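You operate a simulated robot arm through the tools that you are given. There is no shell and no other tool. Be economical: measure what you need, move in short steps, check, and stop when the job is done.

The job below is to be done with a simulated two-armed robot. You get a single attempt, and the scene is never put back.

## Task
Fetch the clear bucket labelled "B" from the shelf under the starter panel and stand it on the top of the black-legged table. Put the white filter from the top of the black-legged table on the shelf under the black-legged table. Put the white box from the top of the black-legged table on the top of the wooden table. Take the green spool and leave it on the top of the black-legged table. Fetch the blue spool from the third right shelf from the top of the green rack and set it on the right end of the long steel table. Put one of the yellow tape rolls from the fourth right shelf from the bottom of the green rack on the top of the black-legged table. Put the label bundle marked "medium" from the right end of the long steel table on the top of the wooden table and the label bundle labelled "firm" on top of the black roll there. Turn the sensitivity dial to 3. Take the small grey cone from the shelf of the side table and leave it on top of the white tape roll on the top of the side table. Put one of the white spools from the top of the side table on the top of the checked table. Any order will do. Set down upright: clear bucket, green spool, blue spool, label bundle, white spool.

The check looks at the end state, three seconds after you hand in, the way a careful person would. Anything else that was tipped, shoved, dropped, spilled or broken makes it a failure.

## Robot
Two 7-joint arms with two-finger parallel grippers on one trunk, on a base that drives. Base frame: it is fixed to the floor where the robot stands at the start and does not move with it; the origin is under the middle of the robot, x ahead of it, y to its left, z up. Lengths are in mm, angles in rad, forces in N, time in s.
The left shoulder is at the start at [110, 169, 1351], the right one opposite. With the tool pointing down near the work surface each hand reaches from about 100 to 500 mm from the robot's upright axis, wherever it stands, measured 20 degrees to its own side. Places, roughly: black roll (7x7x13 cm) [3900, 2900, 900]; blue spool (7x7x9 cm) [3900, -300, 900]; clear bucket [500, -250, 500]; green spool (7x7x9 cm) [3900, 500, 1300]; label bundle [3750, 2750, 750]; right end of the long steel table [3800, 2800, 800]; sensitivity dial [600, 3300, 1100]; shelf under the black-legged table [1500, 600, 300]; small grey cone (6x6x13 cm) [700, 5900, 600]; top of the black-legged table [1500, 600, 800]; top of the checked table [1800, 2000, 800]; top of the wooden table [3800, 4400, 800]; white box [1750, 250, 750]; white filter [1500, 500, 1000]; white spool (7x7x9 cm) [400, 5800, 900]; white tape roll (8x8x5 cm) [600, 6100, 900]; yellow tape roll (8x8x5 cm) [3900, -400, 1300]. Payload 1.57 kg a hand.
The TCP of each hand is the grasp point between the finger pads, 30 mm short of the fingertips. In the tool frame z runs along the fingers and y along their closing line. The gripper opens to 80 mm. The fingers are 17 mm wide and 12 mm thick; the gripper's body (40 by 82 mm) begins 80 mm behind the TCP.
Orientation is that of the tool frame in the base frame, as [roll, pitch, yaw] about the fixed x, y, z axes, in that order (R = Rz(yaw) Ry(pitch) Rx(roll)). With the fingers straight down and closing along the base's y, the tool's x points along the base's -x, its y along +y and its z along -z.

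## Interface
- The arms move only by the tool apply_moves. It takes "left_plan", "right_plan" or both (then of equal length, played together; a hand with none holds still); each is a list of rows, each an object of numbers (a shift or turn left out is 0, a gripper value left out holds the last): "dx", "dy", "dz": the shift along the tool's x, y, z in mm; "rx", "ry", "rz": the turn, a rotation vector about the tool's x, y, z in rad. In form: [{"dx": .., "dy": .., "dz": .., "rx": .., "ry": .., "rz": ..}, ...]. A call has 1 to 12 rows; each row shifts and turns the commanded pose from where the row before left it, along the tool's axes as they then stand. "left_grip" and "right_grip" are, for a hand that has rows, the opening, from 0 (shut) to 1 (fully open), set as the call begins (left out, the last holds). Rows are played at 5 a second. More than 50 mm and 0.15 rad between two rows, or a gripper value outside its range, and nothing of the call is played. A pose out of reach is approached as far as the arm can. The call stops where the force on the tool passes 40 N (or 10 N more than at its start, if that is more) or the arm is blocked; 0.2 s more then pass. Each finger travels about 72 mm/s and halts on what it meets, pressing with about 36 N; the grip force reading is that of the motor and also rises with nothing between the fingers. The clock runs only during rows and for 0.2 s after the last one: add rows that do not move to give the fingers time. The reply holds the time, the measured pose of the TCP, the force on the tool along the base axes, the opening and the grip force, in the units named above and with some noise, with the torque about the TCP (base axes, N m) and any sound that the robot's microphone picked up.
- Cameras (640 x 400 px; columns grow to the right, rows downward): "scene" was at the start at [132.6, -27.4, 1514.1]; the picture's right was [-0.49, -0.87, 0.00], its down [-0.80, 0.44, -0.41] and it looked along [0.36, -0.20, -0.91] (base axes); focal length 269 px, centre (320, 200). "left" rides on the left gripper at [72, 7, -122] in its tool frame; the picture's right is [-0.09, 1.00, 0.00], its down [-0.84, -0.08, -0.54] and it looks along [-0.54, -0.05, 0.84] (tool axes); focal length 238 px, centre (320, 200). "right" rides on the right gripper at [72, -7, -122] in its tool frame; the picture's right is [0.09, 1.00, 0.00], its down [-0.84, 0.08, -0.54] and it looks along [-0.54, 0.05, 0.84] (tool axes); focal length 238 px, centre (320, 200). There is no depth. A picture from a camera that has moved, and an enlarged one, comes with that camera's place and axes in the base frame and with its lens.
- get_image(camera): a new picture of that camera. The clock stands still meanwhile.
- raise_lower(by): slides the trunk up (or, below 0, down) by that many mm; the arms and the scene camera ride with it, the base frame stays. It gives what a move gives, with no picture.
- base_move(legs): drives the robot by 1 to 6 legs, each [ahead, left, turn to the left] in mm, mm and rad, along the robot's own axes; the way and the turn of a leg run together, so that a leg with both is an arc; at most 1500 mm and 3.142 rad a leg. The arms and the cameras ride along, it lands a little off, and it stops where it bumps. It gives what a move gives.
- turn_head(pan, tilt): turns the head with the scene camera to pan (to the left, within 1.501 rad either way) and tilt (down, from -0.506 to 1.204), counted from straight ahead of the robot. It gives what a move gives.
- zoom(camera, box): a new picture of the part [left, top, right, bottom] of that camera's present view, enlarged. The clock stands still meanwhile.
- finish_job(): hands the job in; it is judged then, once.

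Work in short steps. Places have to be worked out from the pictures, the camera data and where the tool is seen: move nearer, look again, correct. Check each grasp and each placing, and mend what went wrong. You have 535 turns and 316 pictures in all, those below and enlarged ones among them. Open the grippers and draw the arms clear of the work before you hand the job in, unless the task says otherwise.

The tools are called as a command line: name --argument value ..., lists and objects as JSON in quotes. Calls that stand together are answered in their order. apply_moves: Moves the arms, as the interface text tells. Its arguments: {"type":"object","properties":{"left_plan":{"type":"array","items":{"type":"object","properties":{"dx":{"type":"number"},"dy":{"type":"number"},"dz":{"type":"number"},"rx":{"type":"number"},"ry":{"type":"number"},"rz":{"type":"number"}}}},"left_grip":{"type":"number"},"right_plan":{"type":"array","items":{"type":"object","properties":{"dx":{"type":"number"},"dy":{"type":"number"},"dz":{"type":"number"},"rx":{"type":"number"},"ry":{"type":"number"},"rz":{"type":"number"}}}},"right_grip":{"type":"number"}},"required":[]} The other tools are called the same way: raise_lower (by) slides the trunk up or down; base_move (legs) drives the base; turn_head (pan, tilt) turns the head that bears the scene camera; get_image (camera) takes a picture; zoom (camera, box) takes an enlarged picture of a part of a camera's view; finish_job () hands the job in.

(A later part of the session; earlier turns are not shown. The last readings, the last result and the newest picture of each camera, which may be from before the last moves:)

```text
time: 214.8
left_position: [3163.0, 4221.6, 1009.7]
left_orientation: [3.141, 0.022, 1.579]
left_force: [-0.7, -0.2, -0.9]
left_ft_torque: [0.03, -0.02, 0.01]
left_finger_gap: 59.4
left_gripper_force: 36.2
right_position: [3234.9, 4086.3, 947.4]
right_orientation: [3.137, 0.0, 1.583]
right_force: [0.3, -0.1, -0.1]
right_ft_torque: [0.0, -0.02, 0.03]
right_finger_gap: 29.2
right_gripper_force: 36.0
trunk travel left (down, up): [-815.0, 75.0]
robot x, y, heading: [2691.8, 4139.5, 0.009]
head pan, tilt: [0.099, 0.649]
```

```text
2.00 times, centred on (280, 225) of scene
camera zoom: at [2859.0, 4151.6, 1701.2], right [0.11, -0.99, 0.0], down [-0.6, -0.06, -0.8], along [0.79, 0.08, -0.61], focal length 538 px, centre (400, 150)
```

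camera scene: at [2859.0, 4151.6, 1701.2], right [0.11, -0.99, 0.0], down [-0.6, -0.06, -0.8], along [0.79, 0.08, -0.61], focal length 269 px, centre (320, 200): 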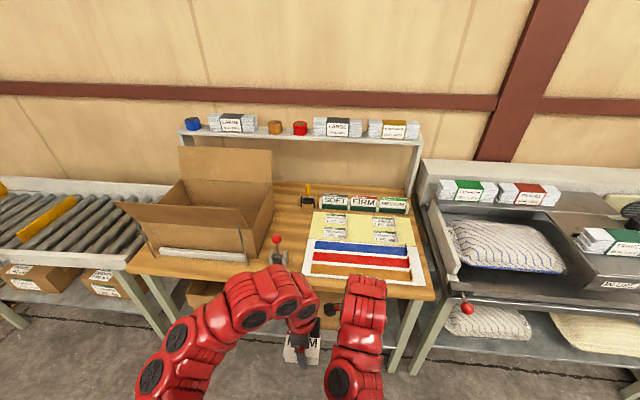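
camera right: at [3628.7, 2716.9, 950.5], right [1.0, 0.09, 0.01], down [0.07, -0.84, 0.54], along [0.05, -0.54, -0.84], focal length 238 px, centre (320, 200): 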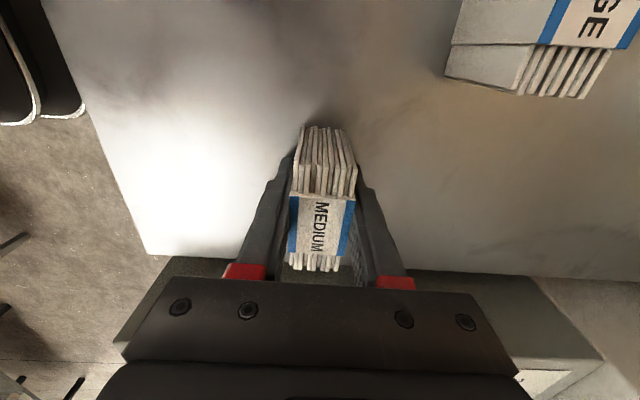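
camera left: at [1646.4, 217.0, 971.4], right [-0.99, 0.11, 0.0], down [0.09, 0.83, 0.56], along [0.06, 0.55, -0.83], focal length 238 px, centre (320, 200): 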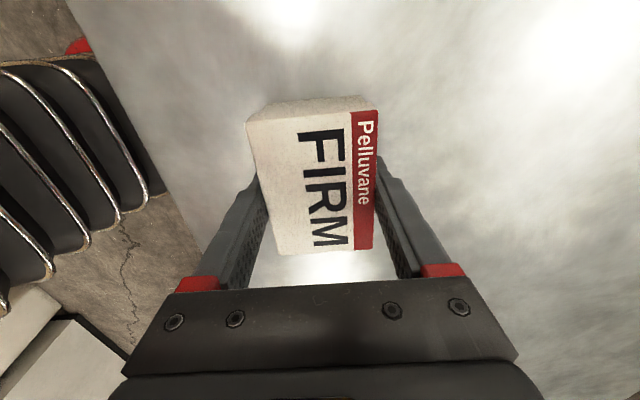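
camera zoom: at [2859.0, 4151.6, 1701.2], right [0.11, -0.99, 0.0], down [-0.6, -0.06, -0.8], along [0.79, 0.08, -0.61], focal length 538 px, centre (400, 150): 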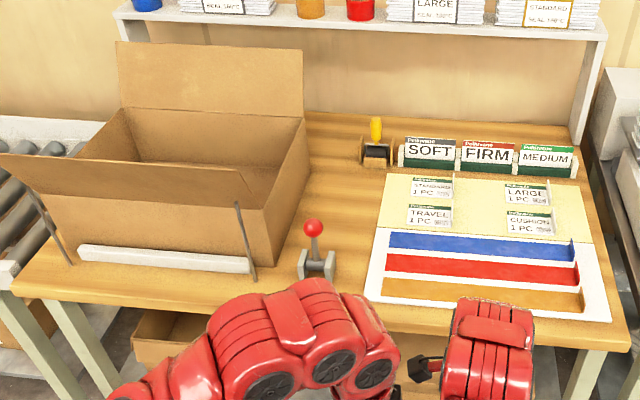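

Free channel of bare wood between carton and mat: x≈3640–3900, y≈4310–4500 (behind the red lever). Plan: box at ≈[3765,4372], MEDIUM at ≈[3680,4390]. Drive closer.

base_move --legs '[[300, 150, -0.009]]'

turn_head --pan 0.1 --tilt 0.85

get_image --camera "scene"

get_image --camera "left"

```text
time: 217.0
left_position: [3461.8, 4368.9, 1011.5]
left_orientation: [3.14, 0.021, 1.572]
left_force: [-0.5, -1.2, -0.9]
left_ft_torque: [-0.04, 0.01, 0.03]
left_finger_gap: 59.5
left_gripper_force: 36.1
right_position: [3532.7, 4233.9, 947.4]
right_orientation: [3.136, -0.002, 1.575]
right_force: [0.3, 1.1, -0.3]
right_ft_torque: [0.0, -0.02, -0.02]
right_finger_gap: 29.1
right_gripper_force: 35.9
trunk travel left (down, up): [-815.0, 75.0]
robot x, y, heading: [2990.2, 4290.0, -0.001]
head pan, tilt: [0.099, 0.649]
```

```text
time: 217.7
left_position: [3462.5, 4368.6, 1009.5]
left_orientation: [3.14, 0.021, 1.573]
left_force: [0.6, 0.4, -0.3]
left_ft_torque: [-0.01, -0.01, 0.01]
left_finger_gap: 59.5
left_gripper_force: 35.9
right_position: [3534.9, 4233.9, 948.0]
right_orientation: [3.137, -0.001, 1.575]
right_force: [0.7, -1.0, -1.0]
right_ft_torque: [0.02, 0.02, -0.02]
right_finger_gap: 29.1
right_gripper_force: 35.9
trunk travel left (down, up): [-815.0, 75.0]
robot x, y, heading: [2992.5, 4290.1, 0.0]
head pan, tilt: [0.099, 0.85]
```

```text
202 pictures are left
camera scene: at [3149.3, 4301.1, 1684.6], right [0.1, -0.99, 0.0], down [-0.75, -0.08, -0.66], along [0.66, 0.07, -0.75], focal length 269 px, centre (320, 200)
```

scene: 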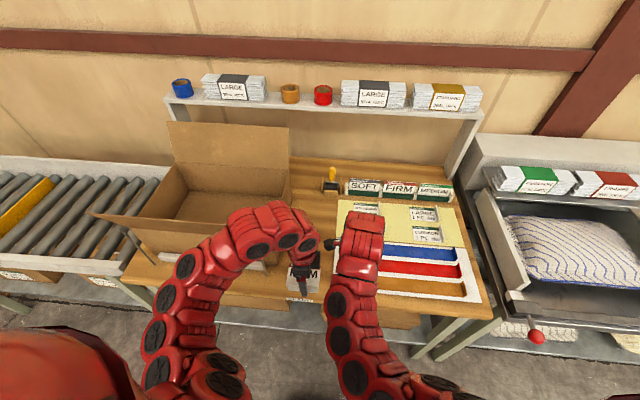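

```text
201 pictures are left
camera left: at [3469.1, 4443.9, 1130.8], right [1.0, -0.09, 0.0], down [-0.08, -0.83, 0.56], along [-0.05, -0.56, -0.83], focal length 238 px, centre (320, 200)
```

left: 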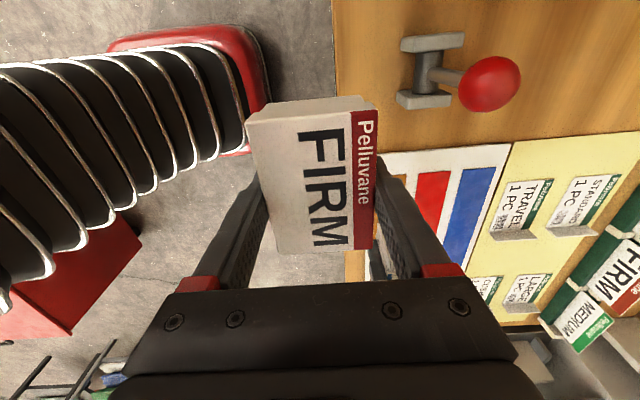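

Lever knob ≈[3600,4400] z≲926; the box bottom at 980 clears it. Drive 140 ahead, then extend the left hand 160 mm at this height.

base_move --legs '[[140, 0, 0]]'

apply_moves --left_plan '[{"dy": 40}, {"dy": 40}, {"dy": 40}, {"dy": 40}, {}]'

get_image --camera "left"

get_image --camera "scene"

```text
time: 219.0
left_position: [3601.0, 4369.8, 1011.9]
left_orientation: [3.138, 0.021, 1.575]
left_force: [0.1, 0.4, -2.0]
left_ft_torque: [0.01, 0.0, -0.01]
left_finger_gap: 59.4
left_gripper_force: 36.0
right_position: [3672.3, 4235.1, 948.3]
right_orientation: [3.136, -0.002, 1.578]
right_force: [-0.8, 0.4, -0.8]
right_ft_torque: [0.0, -0.03, -0.01]
right_finger_gap: 29.4
right_gripper_force: 36.2
trunk travel left (down, up): [-815.0, 75.0]
robot x, y, heading: [3130.0, 4291.7, 0.0]
head pan, tilt: [0.099, 0.85]
```

```text
time: 220.2
left_position: [3764.1, 4372.1, 1008.3]
left_orientation: [3.14, 0.021, 1.572]
left_force: [-0.5, -0.5, -0.9]
left_ft_torque: [-0.01, -0.02, 0.0]
left_finger_gap: 59.3
left_gripper_force: 35.9
right_position: [3674.3, 4235.2, 948.6]
right_orientation: [3.137, -0.004, 1.578]
right_force: [-0.1, -0.1, -0.9]
right_ft_torque: [-0.01, 0.0, -0.02]
right_finger_gap: 28.9
right_gripper_force: 36.5
trunk travel left (down, up): [-815.0, 75.0]
robot x, y, heading: [3131.3, 4290.4, 0.003]
head pan, tilt: [0.099, 0.85]
```

```text
200 pictures are left
camera left: at [3770.1, 4446.8, 1128.9], right [1.0, -0.09, 0.0], down [-0.08, -0.83, 0.56], along [-0.05, -0.56, -0.83], focal length 238 px, centre (320, 200)
```

left: 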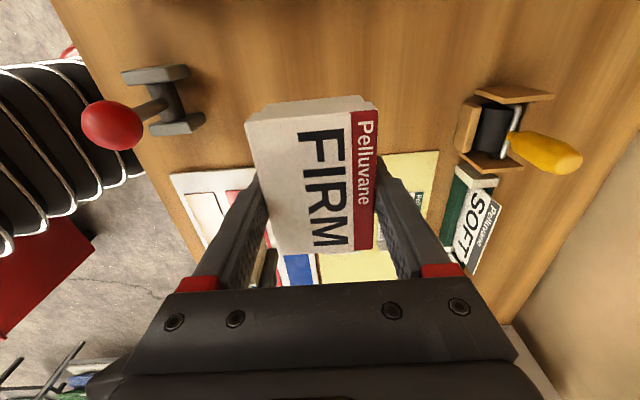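

```text
199 pictures are left
camera scene: at [3288.2, 4301.8, 1684.7], right [0.1, -0.99, 0.0], down [-0.75, -0.08, -0.66], along [0.66, 0.07, -0.75], focal length 269 px, centre (320, 200)
```

scene: 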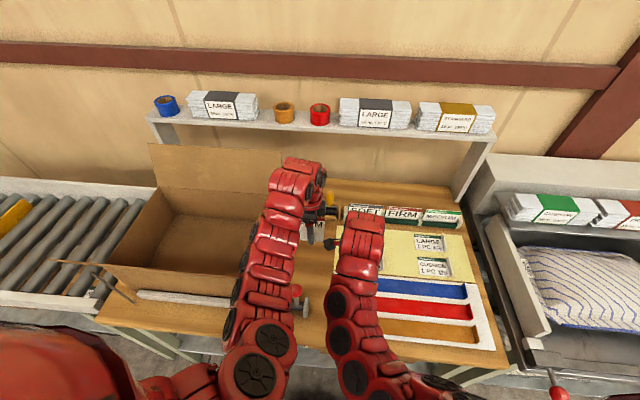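

Clear path down. Descend 130 mm, then slowly to contact.

apply_moves --left_plan '[{"dz": 40}, {"dz": 40}, {"dz": 40}, {"dz": 10}, {}]'

apply_moves --left_plan '[{"dz": 5}, {"dz": 5}, {"dz": 5}, {"dz": 5}, {"dz": 5}, {"dz": 5}, {"dz": 5}, {}]'

```text
time: 221.4
left_position: [3763.6, 4369.0, 879.8]
left_orientation: [3.139, 0.021, 1.574]
left_force: [-0.7, 0.9, -1.3]
left_ft_torque: [-0.01, 0.0, 0.04]
left_finger_gap: 59.6
left_gripper_force: 36.5
right_position: [3673.6, 4234.3, 948.2]
right_orientation: [3.136, -0.002, 1.577]
right_force: [0.0, -0.4, -0.5]
right_ft_torque: [0.0, 0.0, 0.0]
right_finger_gap: 29.2
right_gripper_force: 36.4
trunk travel left (down, up): [-815.0, 75.0]
robot x, y, heading: [3130.3, 4291.2, 0.003]
head pan, tilt: [0.099, 0.85]
```

```text
time: 223.2
left_position: [3761.9, 4367.2, 844.6]
left_orientation: [3.14, 0.021, 1.574]
left_force: [0.0, -0.4, -0.6]
left_ft_torque: [0.0, 0.02, 0.03]
left_finger_gap: 59.4
left_gripper_force: 36.2
right_position: [3673.6, 4234.7, 948.8]
right_orientation: [3.137, 0.0, 1.58]
right_force: [-0.4, 0.9, -0.1]
right_ft_torque: [-0.01, 0.02, 0.0]
right_finger_gap: 29.3
right_gripper_force: 36.6
trunk travel left (down, up): [-815.0, 75.0]
robot x, y, heading: [3133.1, 4294.4, 0.005]
head pan, tilt: [0.099, 0.85]
```

apply_moves --left_plan '[{"dz": 4}, {"dz": 4}, {"dz": 4}, {"dz": 4}, {"dz": 4}, {"dz": 4}, {"dz": 4}, {}]'

get_image --camera "left"

```text
time: 224.6
left_position: [3763.1, 4366.5, 830.8]
left_orientation: [3.131, 0.021, 1.573]
left_force: [-16.8, 3.8, 32.7]
left_ft_torque: [0.72, 1.63, 0.03]
left_finger_gap: 59.6
left_gripper_force: 35.8
right_position: [3670.9, 4236.1, 950.5]
right_orientation: [3.132, -0.001, 1.581]
right_force: [0.7, 0.1, -0.4]
right_ft_torque: [0.01, 0.0, -0.02]
right_finger_gap: 29.3
right_gripper_force: 36.3
trunk travel left (down, up): [-815.0, 75.0]
robot x, y, heading: [3130.0, 4293.2, 0.003]
head pan, tilt: [0.099, 0.85]
stopped in row 6 (left hand): the force on the tool passed its limit at 46 N (the readings are from after the stop); the commanded pose is now the measured one
```

```text
198 pictures are left
camera left: at [3768.1, 4442.3, 951.5], right [1.0, -0.09, 0.01], down [-0.08, -0.83, 0.56], along [-0.04, -0.56, -0.83], focal length 238 px, centre (320, 200)
```

left: 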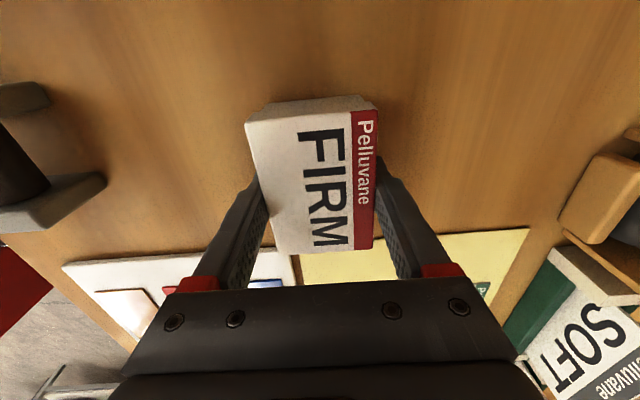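

Contact (table z≈801). Ease 2 mm, open, and rise straight up.

apply_moves --left_plan '[{"dz": -2}, {}]'

apply_moves --left_plan '[{}, {}, {}, {"dz": -10}, {"dz": -40}, {"dz": -40}, {"dz": -40}, {"dz": -40}]' --left_grip 1

get_image --camera "left"

```text
time: 225.2
left_position: [3762.5, 4368.3, 830.4]
left_orientation: [3.128, 0.019, 1.574]
left_force: [-10.7, 0.5, 29.1]
left_ft_torque: [0.56, 1.31, 0.06]
left_finger_gap: 59.7
left_gripper_force: 35.7
right_position: [3670.8, 4234.5, 949.5]
right_orientation: [3.134, -0.002, 1.578]
right_force: [0.5, 0.1, -1.8]
right_ft_torque: [0.01, -0.02, 0.01]
right_finger_gap: 29.3
right_gripper_force: 35.3
trunk travel left (down, up): [-815.0, 75.0]
robot x, y, heading: [3128.7, 4294.4, 0.003]
head pan, tilt: [0.099, 0.85]
```

```text
time: 227.0
left_position: [3764.6, 4368.8, 998.7]
left_orientation: [3.132, 0.021, 1.574]
left_force: [-1.5, -0.8, 0.0]
left_ft_torque: [0.08, -0.04, 0.0]
left_finger_gap: 80.0
left_gripper_force: 0.0
right_position: [3672.7, 4234.7, 948.9]
right_orientation: [3.138, -0.002, 1.58]
right_force: [0.2, 0.2, -0.7]
right_ft_torque: [0.05, -0.04, -0.03]
right_finger_gap: 29.0
right_gripper_force: 36.0
trunk travel left (down, up): [-815.0, 75.0]
robot x, y, heading: [3136.0, 4290.5, 0.003]
head pan, tilt: [0.099, 0.85]
```

```text
197 pictures are left
camera left: at [3770.6, 4444.4, 1120.1], right [1.0, -0.09, 0.01], down [-0.08, -0.83, 0.56], along [-0.04, -0.56, -0.83], focal length 238 px, centre (320, 200)
```

left: 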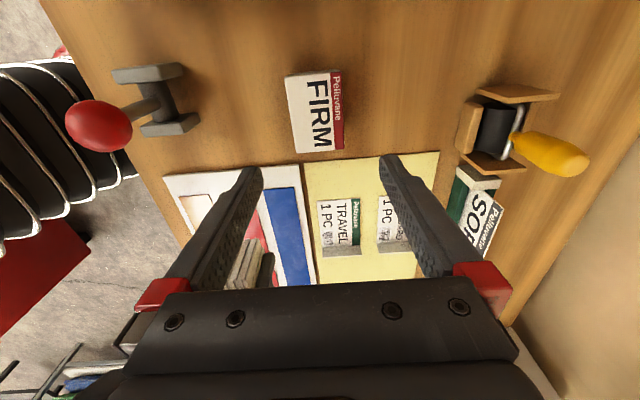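

Box is well placed on the wood. For MEDIUM: spot between lever and box, ≈[3671,4385]. Retract the left hand, raise the trunk 70 and shift the base left 145.

apply_moves --left_plan '[{"dy": -41}, {"dy": -41}, {"dy": -41}, {"dy": -41}, {"dy": -30}, {}]'

raise_lower --by 72

get_image --camera "scene"

```text
time: 228.4
left_position: [3570.2, 4369.6, 996.2]
left_orientation: [3.135, 0.021, 1.577]
left_force: [0.1, 0.0, 0.2]
left_ft_torque: [0.02, 0.04, 0.0]
left_finger_gap: 80.0
left_gripper_force: 0.0
right_position: [3673.7, 4234.6, 947.9]
right_orientation: [3.137, -0.001, 1.577]
right_force: [0.1, -0.3, -0.2]
right_ft_torque: [0.0, 0.0, 0.0]
right_finger_gap: 29.2
right_gripper_force: 35.3
trunk travel left (down, up): [-815.0, 75.0]
robot x, y, heading: [3130.5, 4287.8, 0.004]
head pan, tilt: [0.099, 0.85]
```

```text
time: 229.5
left_position: [3569.8, 4369.0, 1067.2]
left_orientation: [3.134, 0.02, 1.572]
left_force: [-0.5, 0.2, -0.2]
left_ft_torque: [-0.01, -0.03, -0.02]
left_finger_gap: 80.0
left_gripper_force: 0.1
right_position: [3673.4, 4234.6, 1020.5]
right_orientation: [3.135, -0.002, 1.578]
right_force: [0.5, -0.3, -0.8]
right_ft_torque: [0.0, 0.01, -0.02]
right_finger_gap: 29.3
right_gripper_force: 35.7
trunk travel left (down, up): [-887.0, 3.0]
robot x, y, heading: [3128.7, 4290.5, 0.003]
head pan, tilt: [0.099, 0.85]
```

```text
196 pictures are left
camera scene: at [3289.0, 4301.5, 1756.6], right [0.1, -0.99, 0.0], down [-0.75, -0.08, -0.66], along [0.66, 0.07, -0.75], focal length 269 px, centre (320, 200)
```

scene: 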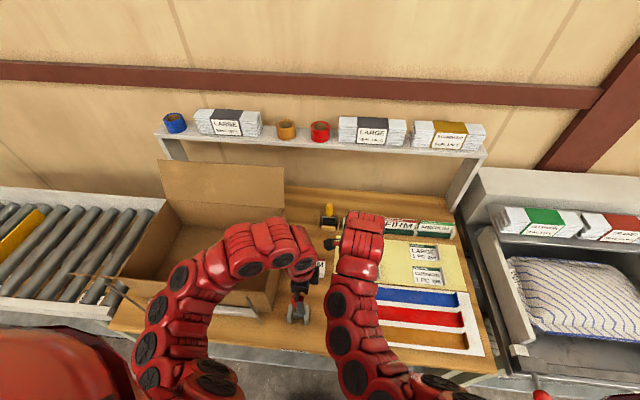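

Rather than shifting the base over the carton, I fold the left hand back and left, then move the right hand across.

apply_moves --left_plan '[{"dy": -40, "dx": 20}, {"dy": -40, "dx": 20}, {"dy": -40, "dx": 20}, {"dx": 20}, {}]'

apply_moves --right_plan '[{"dx": 40}, {"dx": 40}, {"dx": 40}, {"dx": 30}, {}]'

get_image --camera "right"

get_image --camera "scene"

```text
time: 230.7
left_position: [3532.3, 4400.7, 1074.8]
left_orientation: [3.137, 0.02, 1.574]
left_force: [-0.1, -0.3, -0.4]
left_ft_torque: [0.0, 0.01, 0.02]
left_finger_gap: 80.1
left_gripper_force: 0.0
left hand out of reach, approached as far as the arm can: row 2, 3, 4
right_position: [3674.8, 4234.1, 1019.8]
right_orientation: [3.137, -0.002, 1.577]
right_force: [0.0, 0.0, -0.3]
right_ft_torque: [-0.03, 0.01, -0.01]
right_finger_gap: 29.2
right_gripper_force: 35.6
trunk travel left (down, up): [-887.0, 3.0]
robot x, y, heading: [3129.4, 4291.0, 0.005]
head pan, tilt: [0.099, 0.85]
```

```text
time: 231.9
left_position: [3534.6, 4404.1, 1074.2]
left_orientation: [3.135, 0.017, 1.586]
left_force: [-0.4, 0.0, 0.0]
left_ft_torque: [0.0, 0.0, 0.04]
left_finger_gap: 80.1
left_gripper_force: 0.0
right_position: [3674.4, 4380.1, 1018.8]
right_orientation: [3.136, 0.0, 1.569]
right_force: [0.1, 0.5, -0.7]
right_ft_torque: [0.02, 0.0, 0.0]
right_finger_gap: 29.2
right_gripper_force: 36.0
trunk travel left (down, up): [-887.0, 3.0]
robot x, y, heading: [3131.3, 4290.4, -0.001]
head pan, tilt: [0.099, 0.85]
```

```text
195 pictures are left
camera right: at [3667.4, 4451.9, 1139.3], right [1.0, 0.09, 0.0], down [0.07, -0.84, 0.54], along [0.05, -0.54, -0.84], focal length 238 px, centre (320, 200)
```

right: 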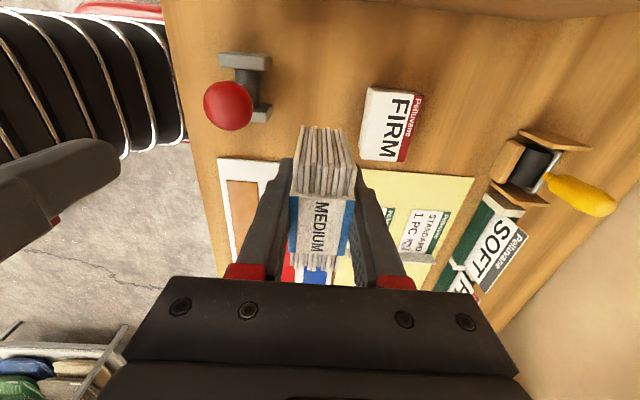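

```text
194 pictures are left
camera scene: at [3288.8, 4300.9, 1756.6], right [0.1, -0.99, 0.0], down [-0.75, -0.08, -0.66], along [0.66, 0.07, -0.75], focal length 269 px, centre (320, 200)
```

scene: 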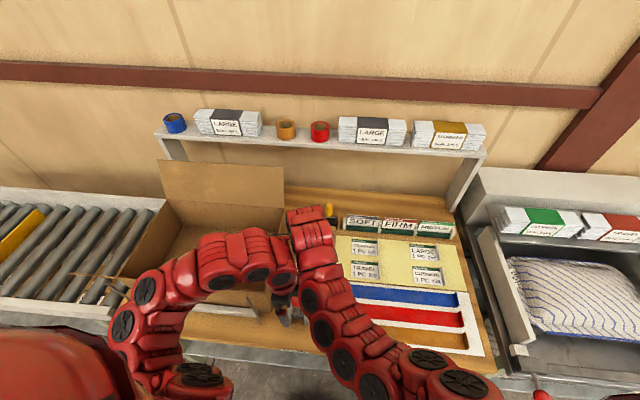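

Spot is clear (lever end x≈3611, box x≈3728). Shift −4 mm and descend.

apply_moves --right_plan '[{"dy": -4, "dz": 40}, {"dz": 40}, {"dz": 40}, {"dz": 40}, {"dz": 15}, {}]'

get_image --camera "right"

```text
time: 232.6
left_position: [3531.4, 4402.0, 1073.4]
left_orientation: [3.136, 0.019, 1.573]
left_force: [4.7, 0.6, -9.4]
left_ft_torque: [0.19, 0.92, 0.1]
left_finger_gap: 79.8
left_gripper_force: 0.2
right_position: [3664.7, 4394.8, 940.7]
right_orientation: [3.136, -0.014, 1.594]
right_force: [-0.2, -0.1, 0.2]
right_ft_torque: [0.0, 0.0, 0.01]
right_finger_gap: 29.0
right_gripper_force: 35.6
trunk travel left (down, up): [-887.0, 3.0]
robot x, y, heading: [3127.8, 4291.1, 0.003]
head pan, tilt: [0.099, 0.85]
stopped in row 3 (left hand): the force on the tool passed its limit at 102 N (the readings are from after the stop); the commanded pose is now the measured one
```

```text
193 pictures are left
camera right: at [3656.9, 4464.0, 1062.9], right [0.99, 0.11, 0.01], down [0.09, -0.84, 0.53], along [0.07, -0.53, -0.85], focal length 238 px, centre (320, 200)
```

right: 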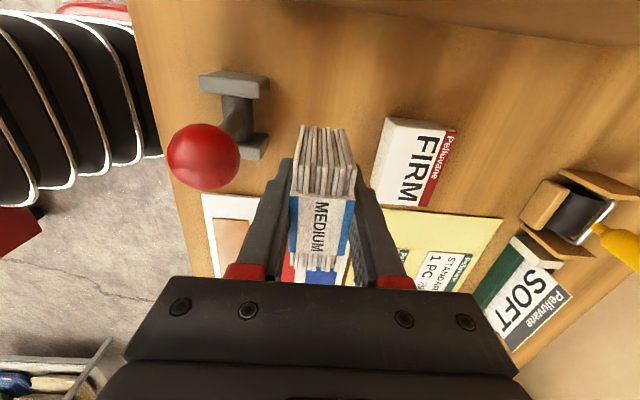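

The forearms touched each other. I lift the right hand, back the base 110 mm, move the left hand aside, and extend the right hand instead.

apply_moves --right_plan '[{"dz": -40}, {"dz": -38}, {"dx": -15, "dy": 9, "rz": 0.02}, {}]'

base_move --legs '[[-110, 0, 0]]'

apply_moves --left_plan '[{"dx": 40}, {"dx": 40}, {"dx": 40}, {}]'

get_image --camera "scene"

```text
time: 233.6
left_position: [3530.7, 4401.5, 1075.1]
left_orientation: [3.139, 0.018, 1.569]
left_force: [0.1, -0.3, -0.1]
left_ft_torque: [-0.02, -0.03, 0.01]
left_finger_gap: 79.8
left_gripper_force: 0.1
right_position: [3672.6, 4380.3, 1020.8]
right_orientation: [3.135, -0.017, 1.577]
right_force: [-0.3, 1.0, -0.1]
right_ft_torque: [0.02, -0.01, -0.03]
right_finger_gap: 29.4
right_gripper_force: 36.4
trunk travel left (down, up): [-887.0, 3.0]
robot x, y, heading: [3126.9, 4294.7, 0.006]
head pan, tilt: [0.099, 0.85]
```

```text
time: 234.7
left_position: [3424.7, 4400.1, 1073.9]
left_orientation: [3.136, 0.02, 1.572]
left_force: [0.1, -0.3, -0.4]
left_ft_torque: [-0.02, 0.01, -0.02]
left_finger_gap: 79.6
left_gripper_force: 0.1
right_position: [3564.2, 4378.9, 1017.4]
right_orientation: [3.138, -0.014, 1.574]
right_force: [-0.5, 0.7, -0.6]
right_ft_torque: [0.0, 0.0, 0.01]
right_finger_gap: 29.1
right_gripper_force: 36.1
trunk travel left (down, up): [-887.0, 3.0]
robot x, y, heading: [3027.6, 4292.4, 0.007]
head pan, tilt: [0.099, 0.85]
```

```text
time: 235.7
left_position: [3426.9, 4470.4, 1072.9]
left_orientation: [3.141, 0.02, 1.572]
left_force: [0.6, -0.2, 0.7]
left_ft_torque: [0.01, -0.01, -0.03]
left_finger_gap: 80.0
left_gripper_force: 0.0
left hand out of reach, approached as far as the arm can: row 1, 2
right_position: [3564.3, 4377.7, 1017.0]
right_orientation: [3.137, -0.013, 1.572]
right_force: [0.2, -0.5, -0.7]
right_ft_torque: [0.02, -0.01, 0.02]
right_finger_gap: 29.2
right_gripper_force: 35.6
trunk travel left (down, up): [-887.0, 3.0]
robot x, y, heading: [3022.5, 4292.1, 0.002]
head pan, tilt: [0.099, 0.85]
```

```text
192 pictures are left
camera scene: at [3181.6, 4300.2, 1756.5], right [0.1, -0.99, 0.0], down [-0.75, -0.08, -0.66], along [0.66, 0.07, -0.75], focal length 269 px, centre (320, 200)
```

scene: 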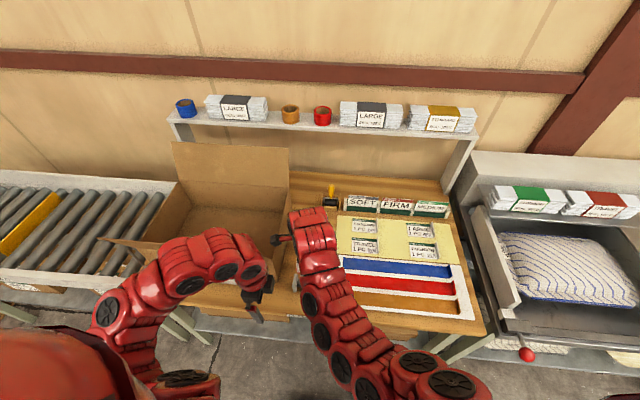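

Now extend the right hand 105 mm and descend.

apply_moves --right_plan '[{"dy": 36}, {"dy": 36}, {"dy": 34}, {"dz": 40}, {"dz": 40}, {"dz": 40}, {"dz": 25}, {}]'

get_image --camera "right"

```text
time: 237.5
left_position: [3427.0, 4470.6, 1072.6]
left_orientation: [3.14, 0.022, 1.571]
left_force: [0.1, -0.8, 0.7]
left_ft_torque: [-0.03, 0.01, -0.02]
left_finger_gap: 80.1
left_gripper_force: 0.1
right_position: [3645.4, 4365.5, 945.8]
right_orientation: [3.135, -0.013, 1.575]
right_force: [0.4, -0.6, -0.8]
right_ft_torque: [-0.01, -0.05, -0.01]
right_finger_gap: 29.3
right_gripper_force: 35.5
right hand out of reach, approached as far as the arm can: row 4, 5, 6, 7
trunk travel left (down, up): [-887.0, 3.0]
robot x, y, heading: [3016.9, 4290.9, 0.004]
head pan, tilt: [0.099, 0.85]
```

```text
191 pictures are left
camera right: at [3638.6, 4437.3, 1066.4], right [1.0, 0.09, 0.01], down [0.08, -0.84, 0.53], along [0.06, -0.53, -0.85], focal length 238 px, centre (320, 200)
```

right: 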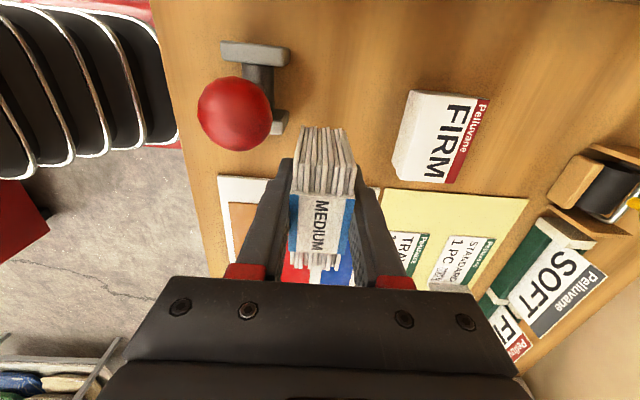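

Out of reach at this trunk height. Raise the hand back up 110, lower the trunk 130, and check.

apply_moves --right_plan '[{"dz": -40}, {"dz": -40}, {"dz": -40}, {}]'

raise_lower --by -60

get_image --camera "right"

```text
time: 238.5
left_position: [3426.3, 4470.3, 1072.0]
left_orientation: [-3.14, 0.021, 1.572]
left_force: [0.4, 0.2, 0.2]
left_ft_torque: [0.0, 0.0, -0.03]
left_finger_gap: 80.1
left_gripper_force: 0.1
right_position: [3642.7, 4365.7, 1067.0]
right_orientation: [3.139, -0.012, 1.573]
right_force: [0.0, 0.1, -0.2]
right_ft_torque: [-0.01, 0.0, 0.01]
right_finger_gap: 29.5
right_gripper_force: 36.4
trunk travel left (down, up): [-887.0, 3.0]
robot x, y, heading: [3020.5, 4289.0, 0.005]
head pan, tilt: [0.099, 0.85]
```

```text
time: 239.5
left_position: [3426.7, 4470.2, 1013.3]
left_orientation: [-3.141, 0.022, 1.571]
left_force: [0.4, -0.8, -0.1]
left_ft_torque: [0.0, 0.0, 0.01]
left_finger_gap: 79.9
left_gripper_force: 0.2
right_position: [3642.3, 4364.8, 1006.2]
right_orientation: [3.139, -0.013, 1.574]
right_force: [0.2, -0.1, -0.3]
right_ft_torque: [0.0, 0.02, 0.02]
right_finger_gap: 29.3
right_gripper_force: 36.6
trunk travel left (down, up): [-827.0, 63.0]
robot x, y, heading: [3024.0, 4288.0, 0.006]
head pan, tilt: [0.099, 0.85]
```

```text
190 pictures are left
camera right: at [3636.2, 4436.0, 1127.0], right [1.0, 0.09, 0.0], down [0.08, -0.84, 0.53], along [0.05, -0.53, -0.85], focal length 238 px, centre (320, 200)
```

right: 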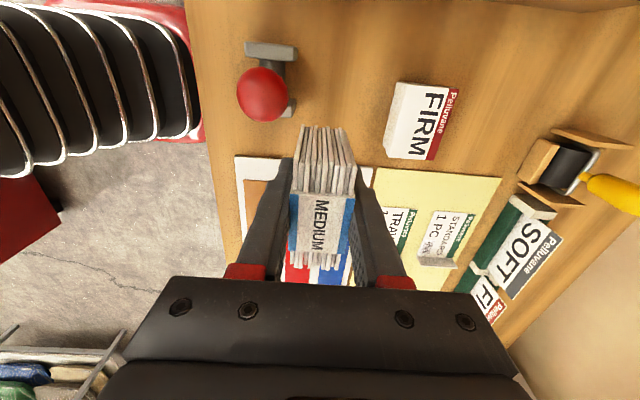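

Now base forward 38 mm, shift hand −15 in y, then lower by trunk 130.

base_move --legs '[[36, 0, -0.005]]'

apply_moves --right_plan '[{"dx": -14}, {}]'

raise_lower --by -120

get_image --camera "right"

```text
time: 240.4
left_position: [3459.4, 4467.9, 1015.3]
left_orientation: [3.138, 0.021, 1.566]
left_force: [-1.1, 0.3, -0.6]
left_ft_torque: [-0.01, -0.04, 0.02]
left_finger_gap: 80.2
left_gripper_force: 0.1
right_position: [3674.5, 4362.5, 1007.8]
right_orientation: [3.134, -0.013, 1.571]
right_force: [-0.6, 0.4, -0.4]
right_ft_torque: [-0.02, 0.02, -0.02]
right_finger_gap: 29.4
right_gripper_force: 35.7
trunk travel left (down, up): [-827.0, 63.0]
robot x, y, heading: [3053.7, 4290.9, 0.0]
head pan, tilt: [0.099, 0.85]
```

```text
time: 241.0
left_position: [3462.5, 4468.8, 1014.3]
left_orientation: [3.141, 0.022, 1.564]
left_force: [-0.6, 0.4, 0.9]
left_ft_torque: [0.02, 0.02, 0.0]
left_finger_gap: 79.8
left_gripper_force: 0.1
right_position: [3678.1, 4348.9, 1005.0]
right_orientation: [3.138, -0.014, 1.57]
right_force: [-0.1, 0.4, -0.8]
right_ft_torque: [-0.01, -0.01, -0.01]
right_finger_gap: 28.9
right_gripper_force: 35.7
trunk travel left (down, up): [-827.0, 63.0]
robot x, y, heading: [3056.9, 4290.8, -0.002]
head pan, tilt: [0.099, 0.85]
```

```text
time: 242.5
left_position: [3462.8, 4468.4, 893.1]
left_orientation: [-3.14, 0.02, 1.566]
left_force: [-0.3, 0.0, -1.0]
left_ft_torque: [0.02, -0.01, -0.01]
left_finger_gap: 80.0
left_gripper_force: 0.1
right_position: [3678.3, 4348.1, 884.9]
right_orientation: [3.14, -0.014, 1.569]
right_force: [-0.1, 0.1, 0.5]
right_ft_torque: [-0.01, 0.01, 0.0]
right_finger_gap: 29.0
right_gripper_force: 36.2
trunk travel left (down, up): [-707.0, 183.0]
robot x, y, heading: [3058.9, 4293.0, -0.009]
head pan, tilt: [0.099, 0.85]
```

```text
189 pictures are left
camera right: at [3672.3, 4419.0, 1006.4], right [1.0, 0.09, 0.0], down [0.07, -0.84, 0.53], along [0.05, -0.53, -0.85], focal length 238 px, centre (320, 200)
```

right: 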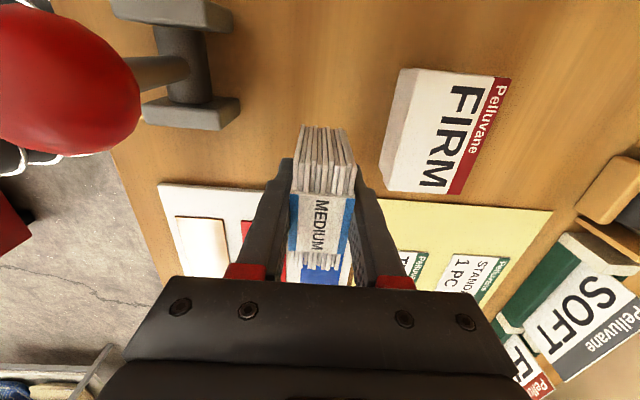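

Clear of lever and box. Descend slowly to contact.

apply_moves --right_plan '[{"dz": 20}, {"dz": 15}, {"dz": 5}, {"dz": 4}, {"dz": 4}, {"dz": 4}, {"dz": 4}, {"dz": 4}, {}]'

```text
time: 244.7
left_position: [3459.5, 4468.8, 893.6]
left_orientation: [3.139, 0.019, 1.567]
left_force: [0.0, 0.2, 0.3]
left_ft_torque: [0.01, 0.01, 0.0]
left_finger_gap: 80.0
left_gripper_force: 0.2
right_position: [3679.4, 4350.4, 829.7]
right_orientation: [3.127, -0.017, 1.566]
right_force: [-7.0, -2.2, 20.4]
right_ft_torque: [-0.38, 0.52, 0.03]
right_finger_gap: 29.1
right_gripper_force: 36.1
trunk travel left (down, up): [-707.0, 183.0]
robot x, y, heading: [3059.5, 4289.6, -0.009]
head pan, tilt: [0.099, 0.85]
stopped in row 9 (right hand): the force on the tool passed its limit at 42 N (the readings are from after the stop); the commanded pose is now the measured one
```

Contact. Ease 1 mm, open to 48 mm, rise straight up.

apply_moves --right_plan '[{"dz": -1}, {}, {}, {"dz": -8}, {"dz": -35}, {"dz": -40}, {"dz": -40}, {"dz": -40}, {}]' --right_grip 0.6

get_image --camera "right"

```text
time: 246.7
left_position: [3462.1, 4468.5, 892.7]
left_orientation: [-3.14, 0.021, 1.566]
left_force: [0.5, -0.7, 1.3]
left_ft_torque: [0.03, -0.01, 0.0]
left_finger_gap: 79.9
left_gripper_force: 0.1
right_position: [3678.9, 4346.4, 988.3]
right_orientation: [3.131, -0.016, 1.568]
right_force: [0.8, -0.4, -0.8]
right_ft_torque: [-0.04, -0.05, -0.02]
right_finger_gap: 47.7
right_gripper_force: 0.0
trunk travel left (down, up): [-707.0, 183.0]
robot x, y, heading: [3058.1, 4292.2, -0.003]
head pan, tilt: [0.099, 0.85]
```

```text
188 pictures are left
camera right: at [3672.5, 4416.7, 1110.2], right [1.0, 0.09, 0.01], down [0.07, -0.85, 0.53], along [0.06, -0.53, -0.85], focal length 238 px, centre (320, 200)
```

right: 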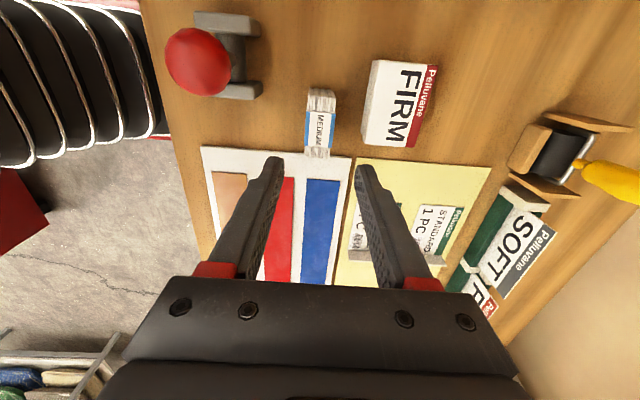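

MEDIUM stands upright on the wooden table. Back to the steel table for FIRM: back 350, right 1370, then ahead.

base_move --legs '[[-370, 0, 0.003], [0, -1350, 0]]'

turn_head --pan -0.1 --tilt 0.75

get_image --camera "scene"

```text
time: 255.3
left_position: [3080.7, 3127.2, 892.9]
left_orientation: [-3.141, 0.023, 1.535]
left_force: [0.1, -0.6, -0.8]
left_ft_torque: [-0.01, 0.0, 0.0]
left_finger_gap: 80.1
left_gripper_force: 0.0
right_position: [3293.5, 2998.4, 989.5]
right_orientation: [3.13, -0.016, 1.539]
right_force: [-0.6, 0.0, -0.3]
right_ft_torque: [0.01, -0.04, 0.0]
right_finger_gap: 48.0
right_gripper_force: 0.0
trunk travel left (down, up): [-707.0, 183.0]
robot x, y, heading: [2669.7, 2961.3, -0.027]
head pan, tilt: [0.099, 0.85]
```

```text
time: 256.0
left_position: [3079.9, 3126.9, 893.1]
left_orientation: [-3.141, 0.022, 1.535]
left_force: [-0.1, 1.1, 0.7]
left_ft_torque: [0.0, -0.02, -0.02]
left_finger_gap: 79.8
left_gripper_force: 0.1
right_position: [3292.9, 3000.2, 987.9]
right_orientation: [3.132, -0.017, 1.54]
right_force: [0.0, -0.8, -0.2]
right_ft_torque: [0.0, 0.0, -0.01]
right_finger_gap: 47.8
right_gripper_force: 0.0
trunk travel left (down, up): [-707.0, 183.0]
robot x, y, heading: [2670.7, 2962.8, -0.03]
head pan, tilt: [-0.099, 0.75]
```

```text
187 pictures are left
camera scene: at [2832.2, 2950.3, 1584.6], right [-0.13, -0.99, 0.0], down [-0.68, 0.09, -0.73], along [0.72, -0.09, -0.68], focal length 269 px, centre (320, 200)
```

scene: 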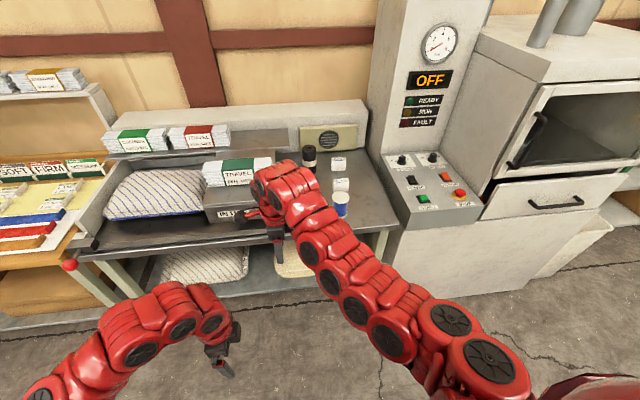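

Shift the right hand 110 mm right and drive 380 ahead toward FIRM.

apply_moves --right_plan '[{"dx": -40}, {"dx": -40}, {"dx": -30}, {}]' --right_grip 1

base_move --legs '[[380, 0, 0.03]]'

get_image --camera "right"

get_image --camera "scene"

```text
time: 257.0
left_position: [3080.0, 3126.8, 892.1]
left_orientation: [-3.14, 0.02, 1.535]
left_force: [-0.2, 0.2, -0.2]
left_ft_torque: [-0.02, 0.02, 0.0]
left_finger_gap: 80.0
left_gripper_force: 0.0
right_position: [3290.2, 2929.2, 987.4]
right_orientation: [3.13, -0.017, 1.539]
right_force: [-0.1, 0.4, 0.9]
right_ft_torque: [0.0, 0.01, 0.0]
right_finger_gap: 79.7
right_gripper_force: 0.1
right hand out of reach, approached as far as the arm can: row 2, 3
trunk travel left (down, up): [-707.0, 183.0]
robot x, y, heading: [2671.9, 2963.3, -0.029]
head pan, tilt: [-0.099, 0.75]
```

```text
time: 259.4
left_position: [3457.2, 3133.4, 893.6]
left_orientation: [3.141, 0.02, 1.567]
left_force: [-0.6, -0.8, 0.4]
left_ft_torque: [0.04, 0.0, 0.02]
left_finger_gap: 80.1
left_gripper_force: 0.2
right_position: [3672.8, 2941.1, 987.3]
right_orientation: [3.132, -0.015, 1.568]
right_force: [0.5, -0.8, -0.3]
right_ft_torque: [0.0, 0.0, 0.02]
right_finger_gap: 79.9
right_gripper_force: 0.1
trunk travel left (down, up): [-707.0, 183.0]
robot x, y, heading: [3054.2, 2954.4, 0.002]
head pan, tilt: [-0.099, 0.75]
```

```text
186 pictures are left
camera right: at [3666.9, 3012.2, 1108.1], right [1.0, 0.09, 0.01], down [0.07, -0.85, 0.53], along [0.06, -0.53, -0.85], focal length 238 px, centre (320, 200)
```

right: 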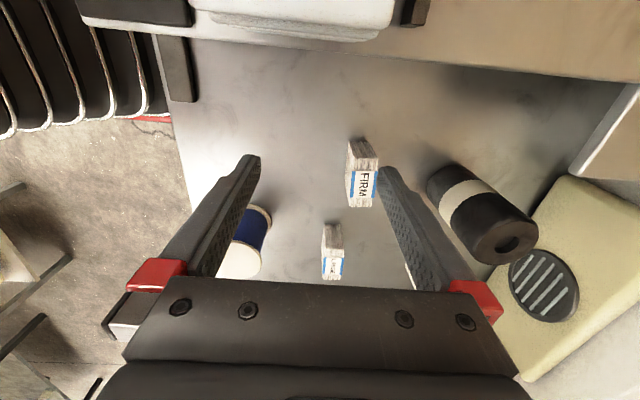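

```text
185 pictures are left
camera scene: at [3215.0, 2948.7, 1584.6], right [-0.1, -0.99, 0.0], down [-0.68, 0.07, -0.73], along [0.73, -0.07, -0.68], focal length 269 px, centre (320, 200)
```

scene: 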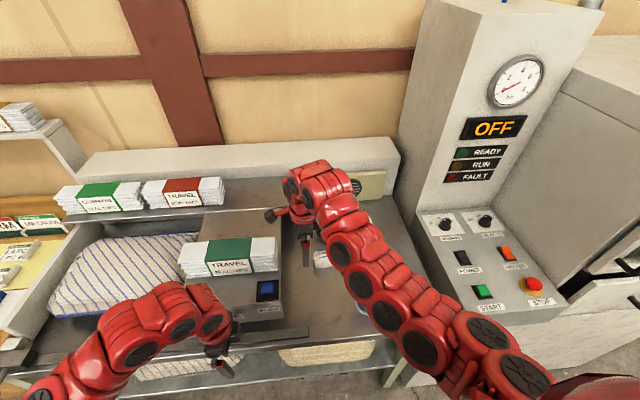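

FIRM ≈[3727,2903]; roll ≈[3872,2870]. Move the base 54 ahead, 48 right, then descend 90 and check.

base_move --legs '[[54, -48, 0]]'

apply_moves --right_plan '[{"dz": 40}, {"dz": 40}, {}]'

get_image --camera "right"

```text
time: 260.5
left_position: [3493.7, 3093.3, 893.6]
left_orientation: [-3.122, 0.018, 1.568]
left_force: [-25.7, -3.6, 3.3]
left_ft_torque: [0.27, -1.52, 0.13]
left_finger_gap: 55.9
left_gripper_force: 0.1
right_position: [3716.6, 2900.0, 988.7]
right_orientation: [3.13, -0.016, 1.569]
right_force: [-0.1, 0.1, 0.5]
right_ft_torque: [-0.02, -0.01, -0.01]
right_finger_gap: 80.0
right_gripper_force: 0.1
trunk travel left (down, up): [-707.0, 183.0]
robot x, y, heading: [3094.8, 2912.7, -0.0]
head pan, tilt: [-0.099, 0.75]
stopped in leg 1: the force on the tool passed its limit at 58 N (the readings are from after the stop); the commanded pose is now the measured one
```

```text
time: 261.3
left_position: [3494.7, 3093.8, 892.9]
left_orientation: [-3.127, 0.014, 1.57]
left_force: [-30.4, -4.6, -8.1]
left_ft_torque: [0.11, -1.2, 0.15]
left_finger_gap: 52.8
left_gripper_force: 0.0
right_position: [3717.2, 2903.5, 909.6]
right_orientation: [3.126, -0.013, 1.572]
right_force: [0.4, 0.5, -0.2]
right_ft_torque: [-0.02, 0.0, 0.0]
right_finger_gap: 79.9
right_gripper_force: 0.0
trunk travel left (down, up): [-707.0, 183.0]
robot x, y, heading: [3098.6, 2910.9, -0.002]
head pan, tilt: [-0.099, 0.75]
```

```text
184 pictures are left
camera right: at [3710.0, 2973.5, 1030.9], right [1.0, 0.09, 0.01], down [0.07, -0.84, 0.53], along [0.06, -0.53, -0.85], focal length 238 px, centre (320, 200)
```

right: 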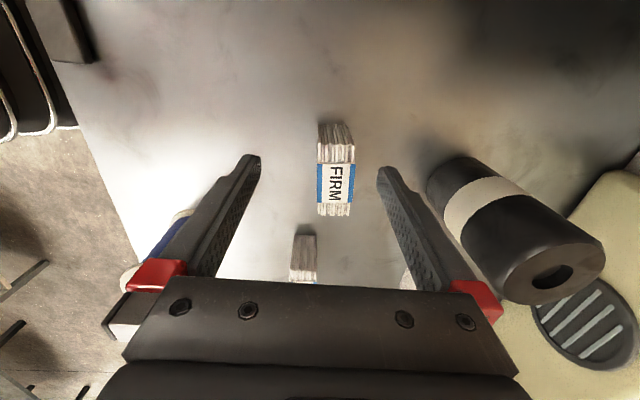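

The left finger touched the front of the blower unit. Pull the left hand back at once.

apply_moves --left_plan '[{"dy": -30}, {"dy": -30}, {}]'

zoom --camera "scene" --box '[160, 210, 320, 370]'

```text
time: 262.1
left_position: [3493.5, 3093.6, 892.8]
left_orientation: [-3.128, 0.013, 1.568]
left_force: [-31.4, -4.1, -10.0]
left_ft_torque: [0.1, -1.2, 0.17]
left_finger_gap: 52.4
left_gripper_force: 0.2
left hand out of reach, approached as far as the arm can: row 1, 2
right_position: [3718.0, 2902.9, 909.6]
right_orientation: [3.13, -0.016, 1.569]
right_force: [-0.4, -0.7, -0.8]
right_ft_torque: [-0.01, -0.03, 0.0]
right_finger_gap: 79.9
right_gripper_force: 0.1
trunk travel left (down, up): [-707.0, 183.0]
robot x, y, heading: [3095.5, 2912.2, -0.001]
head pan, tilt: [-0.099, 0.75]
```

```text
2.50 times, centred on (240, 290) of scene
camera zoom: at [3255.5, 2907.2, 1585.1], right [-0.1, -0.99, 0.0], down [-0.68, 0.07, -0.73], along [0.73, -0.07, -0.68], focal length 672 px, centre (520, -25)
```

zoom: 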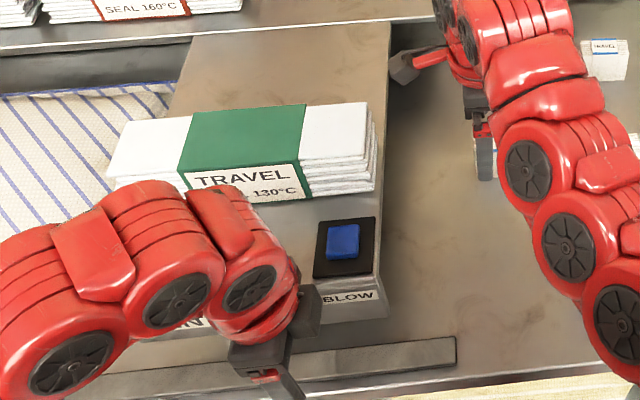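

Left arm is at its inner limit; closing its gripper retracts the pressing finger.

apply_moves --left_plan '[{}, {}, {}, {}]' --left_grip 0

zoom --camera "scene" --box '[160, 210, 320, 370]'

```text
time: 263.1
left_position: [3498.7, 3095.0, 890.8]
left_orientation: [-3.128, 0.012, 1.569]
left_force: [0.1, 0.0, 0.4]
left_ft_torque: [-0.01, -0.01, 0.0]
left_finger_gap: 0.0
left_gripper_force: 21.6
right_position: [3718.6, 2902.7, 907.9]
right_orientation: [3.129, -0.016, 1.569]
right_force: [1.0, 0.5, 0.4]
right_ft_torque: [-0.04, 0.01, -0.02]
right_finger_gap: 79.8
right_gripper_force: 0.1
trunk travel left (down, up): [-707.0, 183.0]
robot x, y, heading: [3096.1, 2912.8, 0.001]
head pan, tilt: [-0.099, 0.75]
```

```text
2.50 times, centred on (240, 290) of scene
camera zoom: at [3259.7, 2907.4, 1584.7], right [-0.1, -0.99, 0.0], down [-0.68, 0.07, -0.73], along [0.73, -0.07, -0.68], focal length 672 px, centre (520, -25)
```

zoom: 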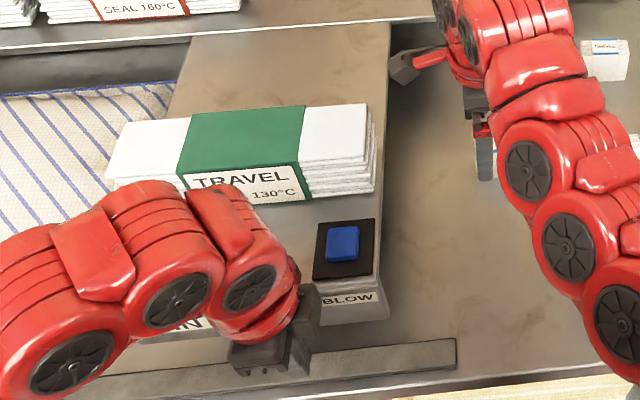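

Released, nothing displaced. FIRM top centre ≈[3733,2883]. Align (+15 x, −17 y) and descend.

apply_moves --right_plan '[{"dx": -17, "dy": 15}, {"dz": 35}, {}]'

get_image --camera "right"

```text
time: 263.9
left_position: [3496.8, 3093.0, 891.5]
left_orientation: [-3.125, 0.014, 1.569]
left_force: [0.0, -0.2, 0.4]
left_ft_torque: [-0.05, 0.0, 0.03]
left_finger_gap: 0.0
left_gripper_force: 21.6
right_position: [3736.7, 2885.9, 872.2]
right_orientation: [3.133, -0.017, 1.568]
right_force: [0.5, 0.5, -0.6]
right_ft_torque: [-0.03, -0.03, 0.0]
right_finger_gap: 80.1
right_gripper_force: 0.0
trunk travel left (down, up): [-707.0, 183.0]
robot x, y, heading: [3099.3, 2914.3, -0.004]
head pan, tilt: [-0.099, 0.75]
```

```text
181 pictures are left
camera right: at [3729.1, 2956.3, 993.6], right [1.0, 0.09, 0.01], down [0.07, -0.84, 0.53], along [0.06, -0.53, -0.85], focal length 238 px, centre (320, 200)
```

right: 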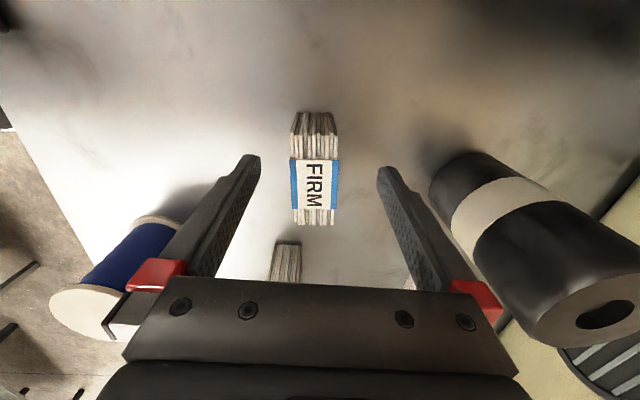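

Centred. Descend 42 mm and grip.

apply_moves --right_plan '[{"dz": 22}, {"dz": 18}, {}]'

apply_moves --right_plan '[{}, {}, {}, {}]' --right_grip 0

apply_moves --right_plan '[{"dz": -40}, {"dz": -40}, {"dz": -40}, {"dz": -35}, {}]'

get_image --camera "right"

```text
time: 264.7
left_position: [3496.7, 3093.6, 890.5]
left_orientation: [-3.128, 0.013, 1.57]
left_force: [0.0, -0.5, -0.5]
left_ft_torque: [-0.02, -0.02, 0.02]
left_finger_gap: 0.0
left_gripper_force: 21.8
right_position: [3736.5, 2887.8, 831.7]
right_orientation: [3.133, -0.016, 1.568]
right_force: [0.9, 0.2, 0.1]
right_ft_torque: [-0.01, -0.02, -0.04]
right_finger_gap: 80.1
right_gripper_force: 0.1
trunk travel left (down, up): [-707.0, 183.0]
robot x, y, heading: [3095.8, 2912.2, -0.002]
head pan, tilt: [-0.099, 0.75]
```

```text
time: 265.7
left_position: [3496.5, 3092.7, 891.6]
left_orientation: [-3.126, 0.015, 1.569]
left_force: [-0.2, 0.4, -0.7]
left_ft_torque: [0.0, -0.02, 0.02]
left_finger_gap: 0.0
left_gripper_force: 21.4
right_position: [3736.8, 2887.5, 831.9]
right_orientation: [3.134, -0.014, 1.569]
right_force: [0.2, 0.1, 0.4]
right_ft_torque: [0.02, -0.02, 0.03]
right_finger_gap: 29.3
right_gripper_force: 36.3
trunk travel left (down, up): [-707.0, 183.0]
robot x, y, heading: [3097.6, 2912.8, 0.003]
head pan, tilt: [-0.099, 0.75]
```

```text
time: 266.9
left_position: [3498.8, 3093.7, 891.6]
left_orientation: [-3.126, 0.012, 1.569]
left_force: [0.2, 0.9, -0.3]
left_ft_torque: [0.03, 0.04, 0.02]
left_finger_gap: 0.0
left_gripper_force: 21.6
right_position: [3735.5, 2884.7, 985.8]
right_orientation: [3.134, -0.015, 1.568]
right_force: [0.3, -0.1, -0.5]
right_ft_torque: [-0.01, -0.01, 0.01]
right_finger_gap: 29.0
right_gripper_force: 35.5
trunk travel left (down, up): [-707.0, 183.0]
robot x, y, heading: [3097.4, 2914.4, -0.001]
head pan, tilt: [-0.099, 0.75]
```

```text
180 pictures are left
camera right: at [3728.7, 2955.1, 1107.9], right [1.0, 0.09, 0.01], down [0.07, -0.84, 0.53], along [0.06, -0.53, -0.85], focal length 238 px, centre (320, 200)
```

right: 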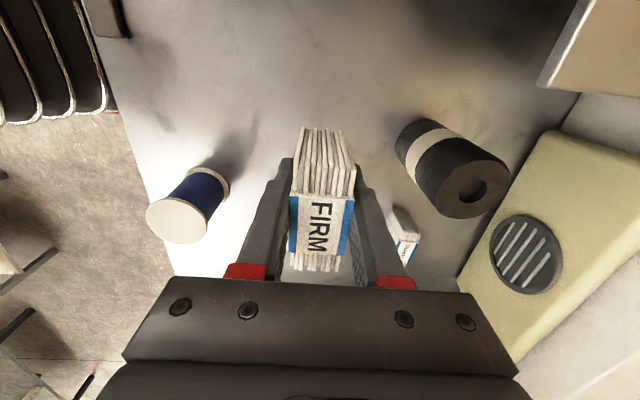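

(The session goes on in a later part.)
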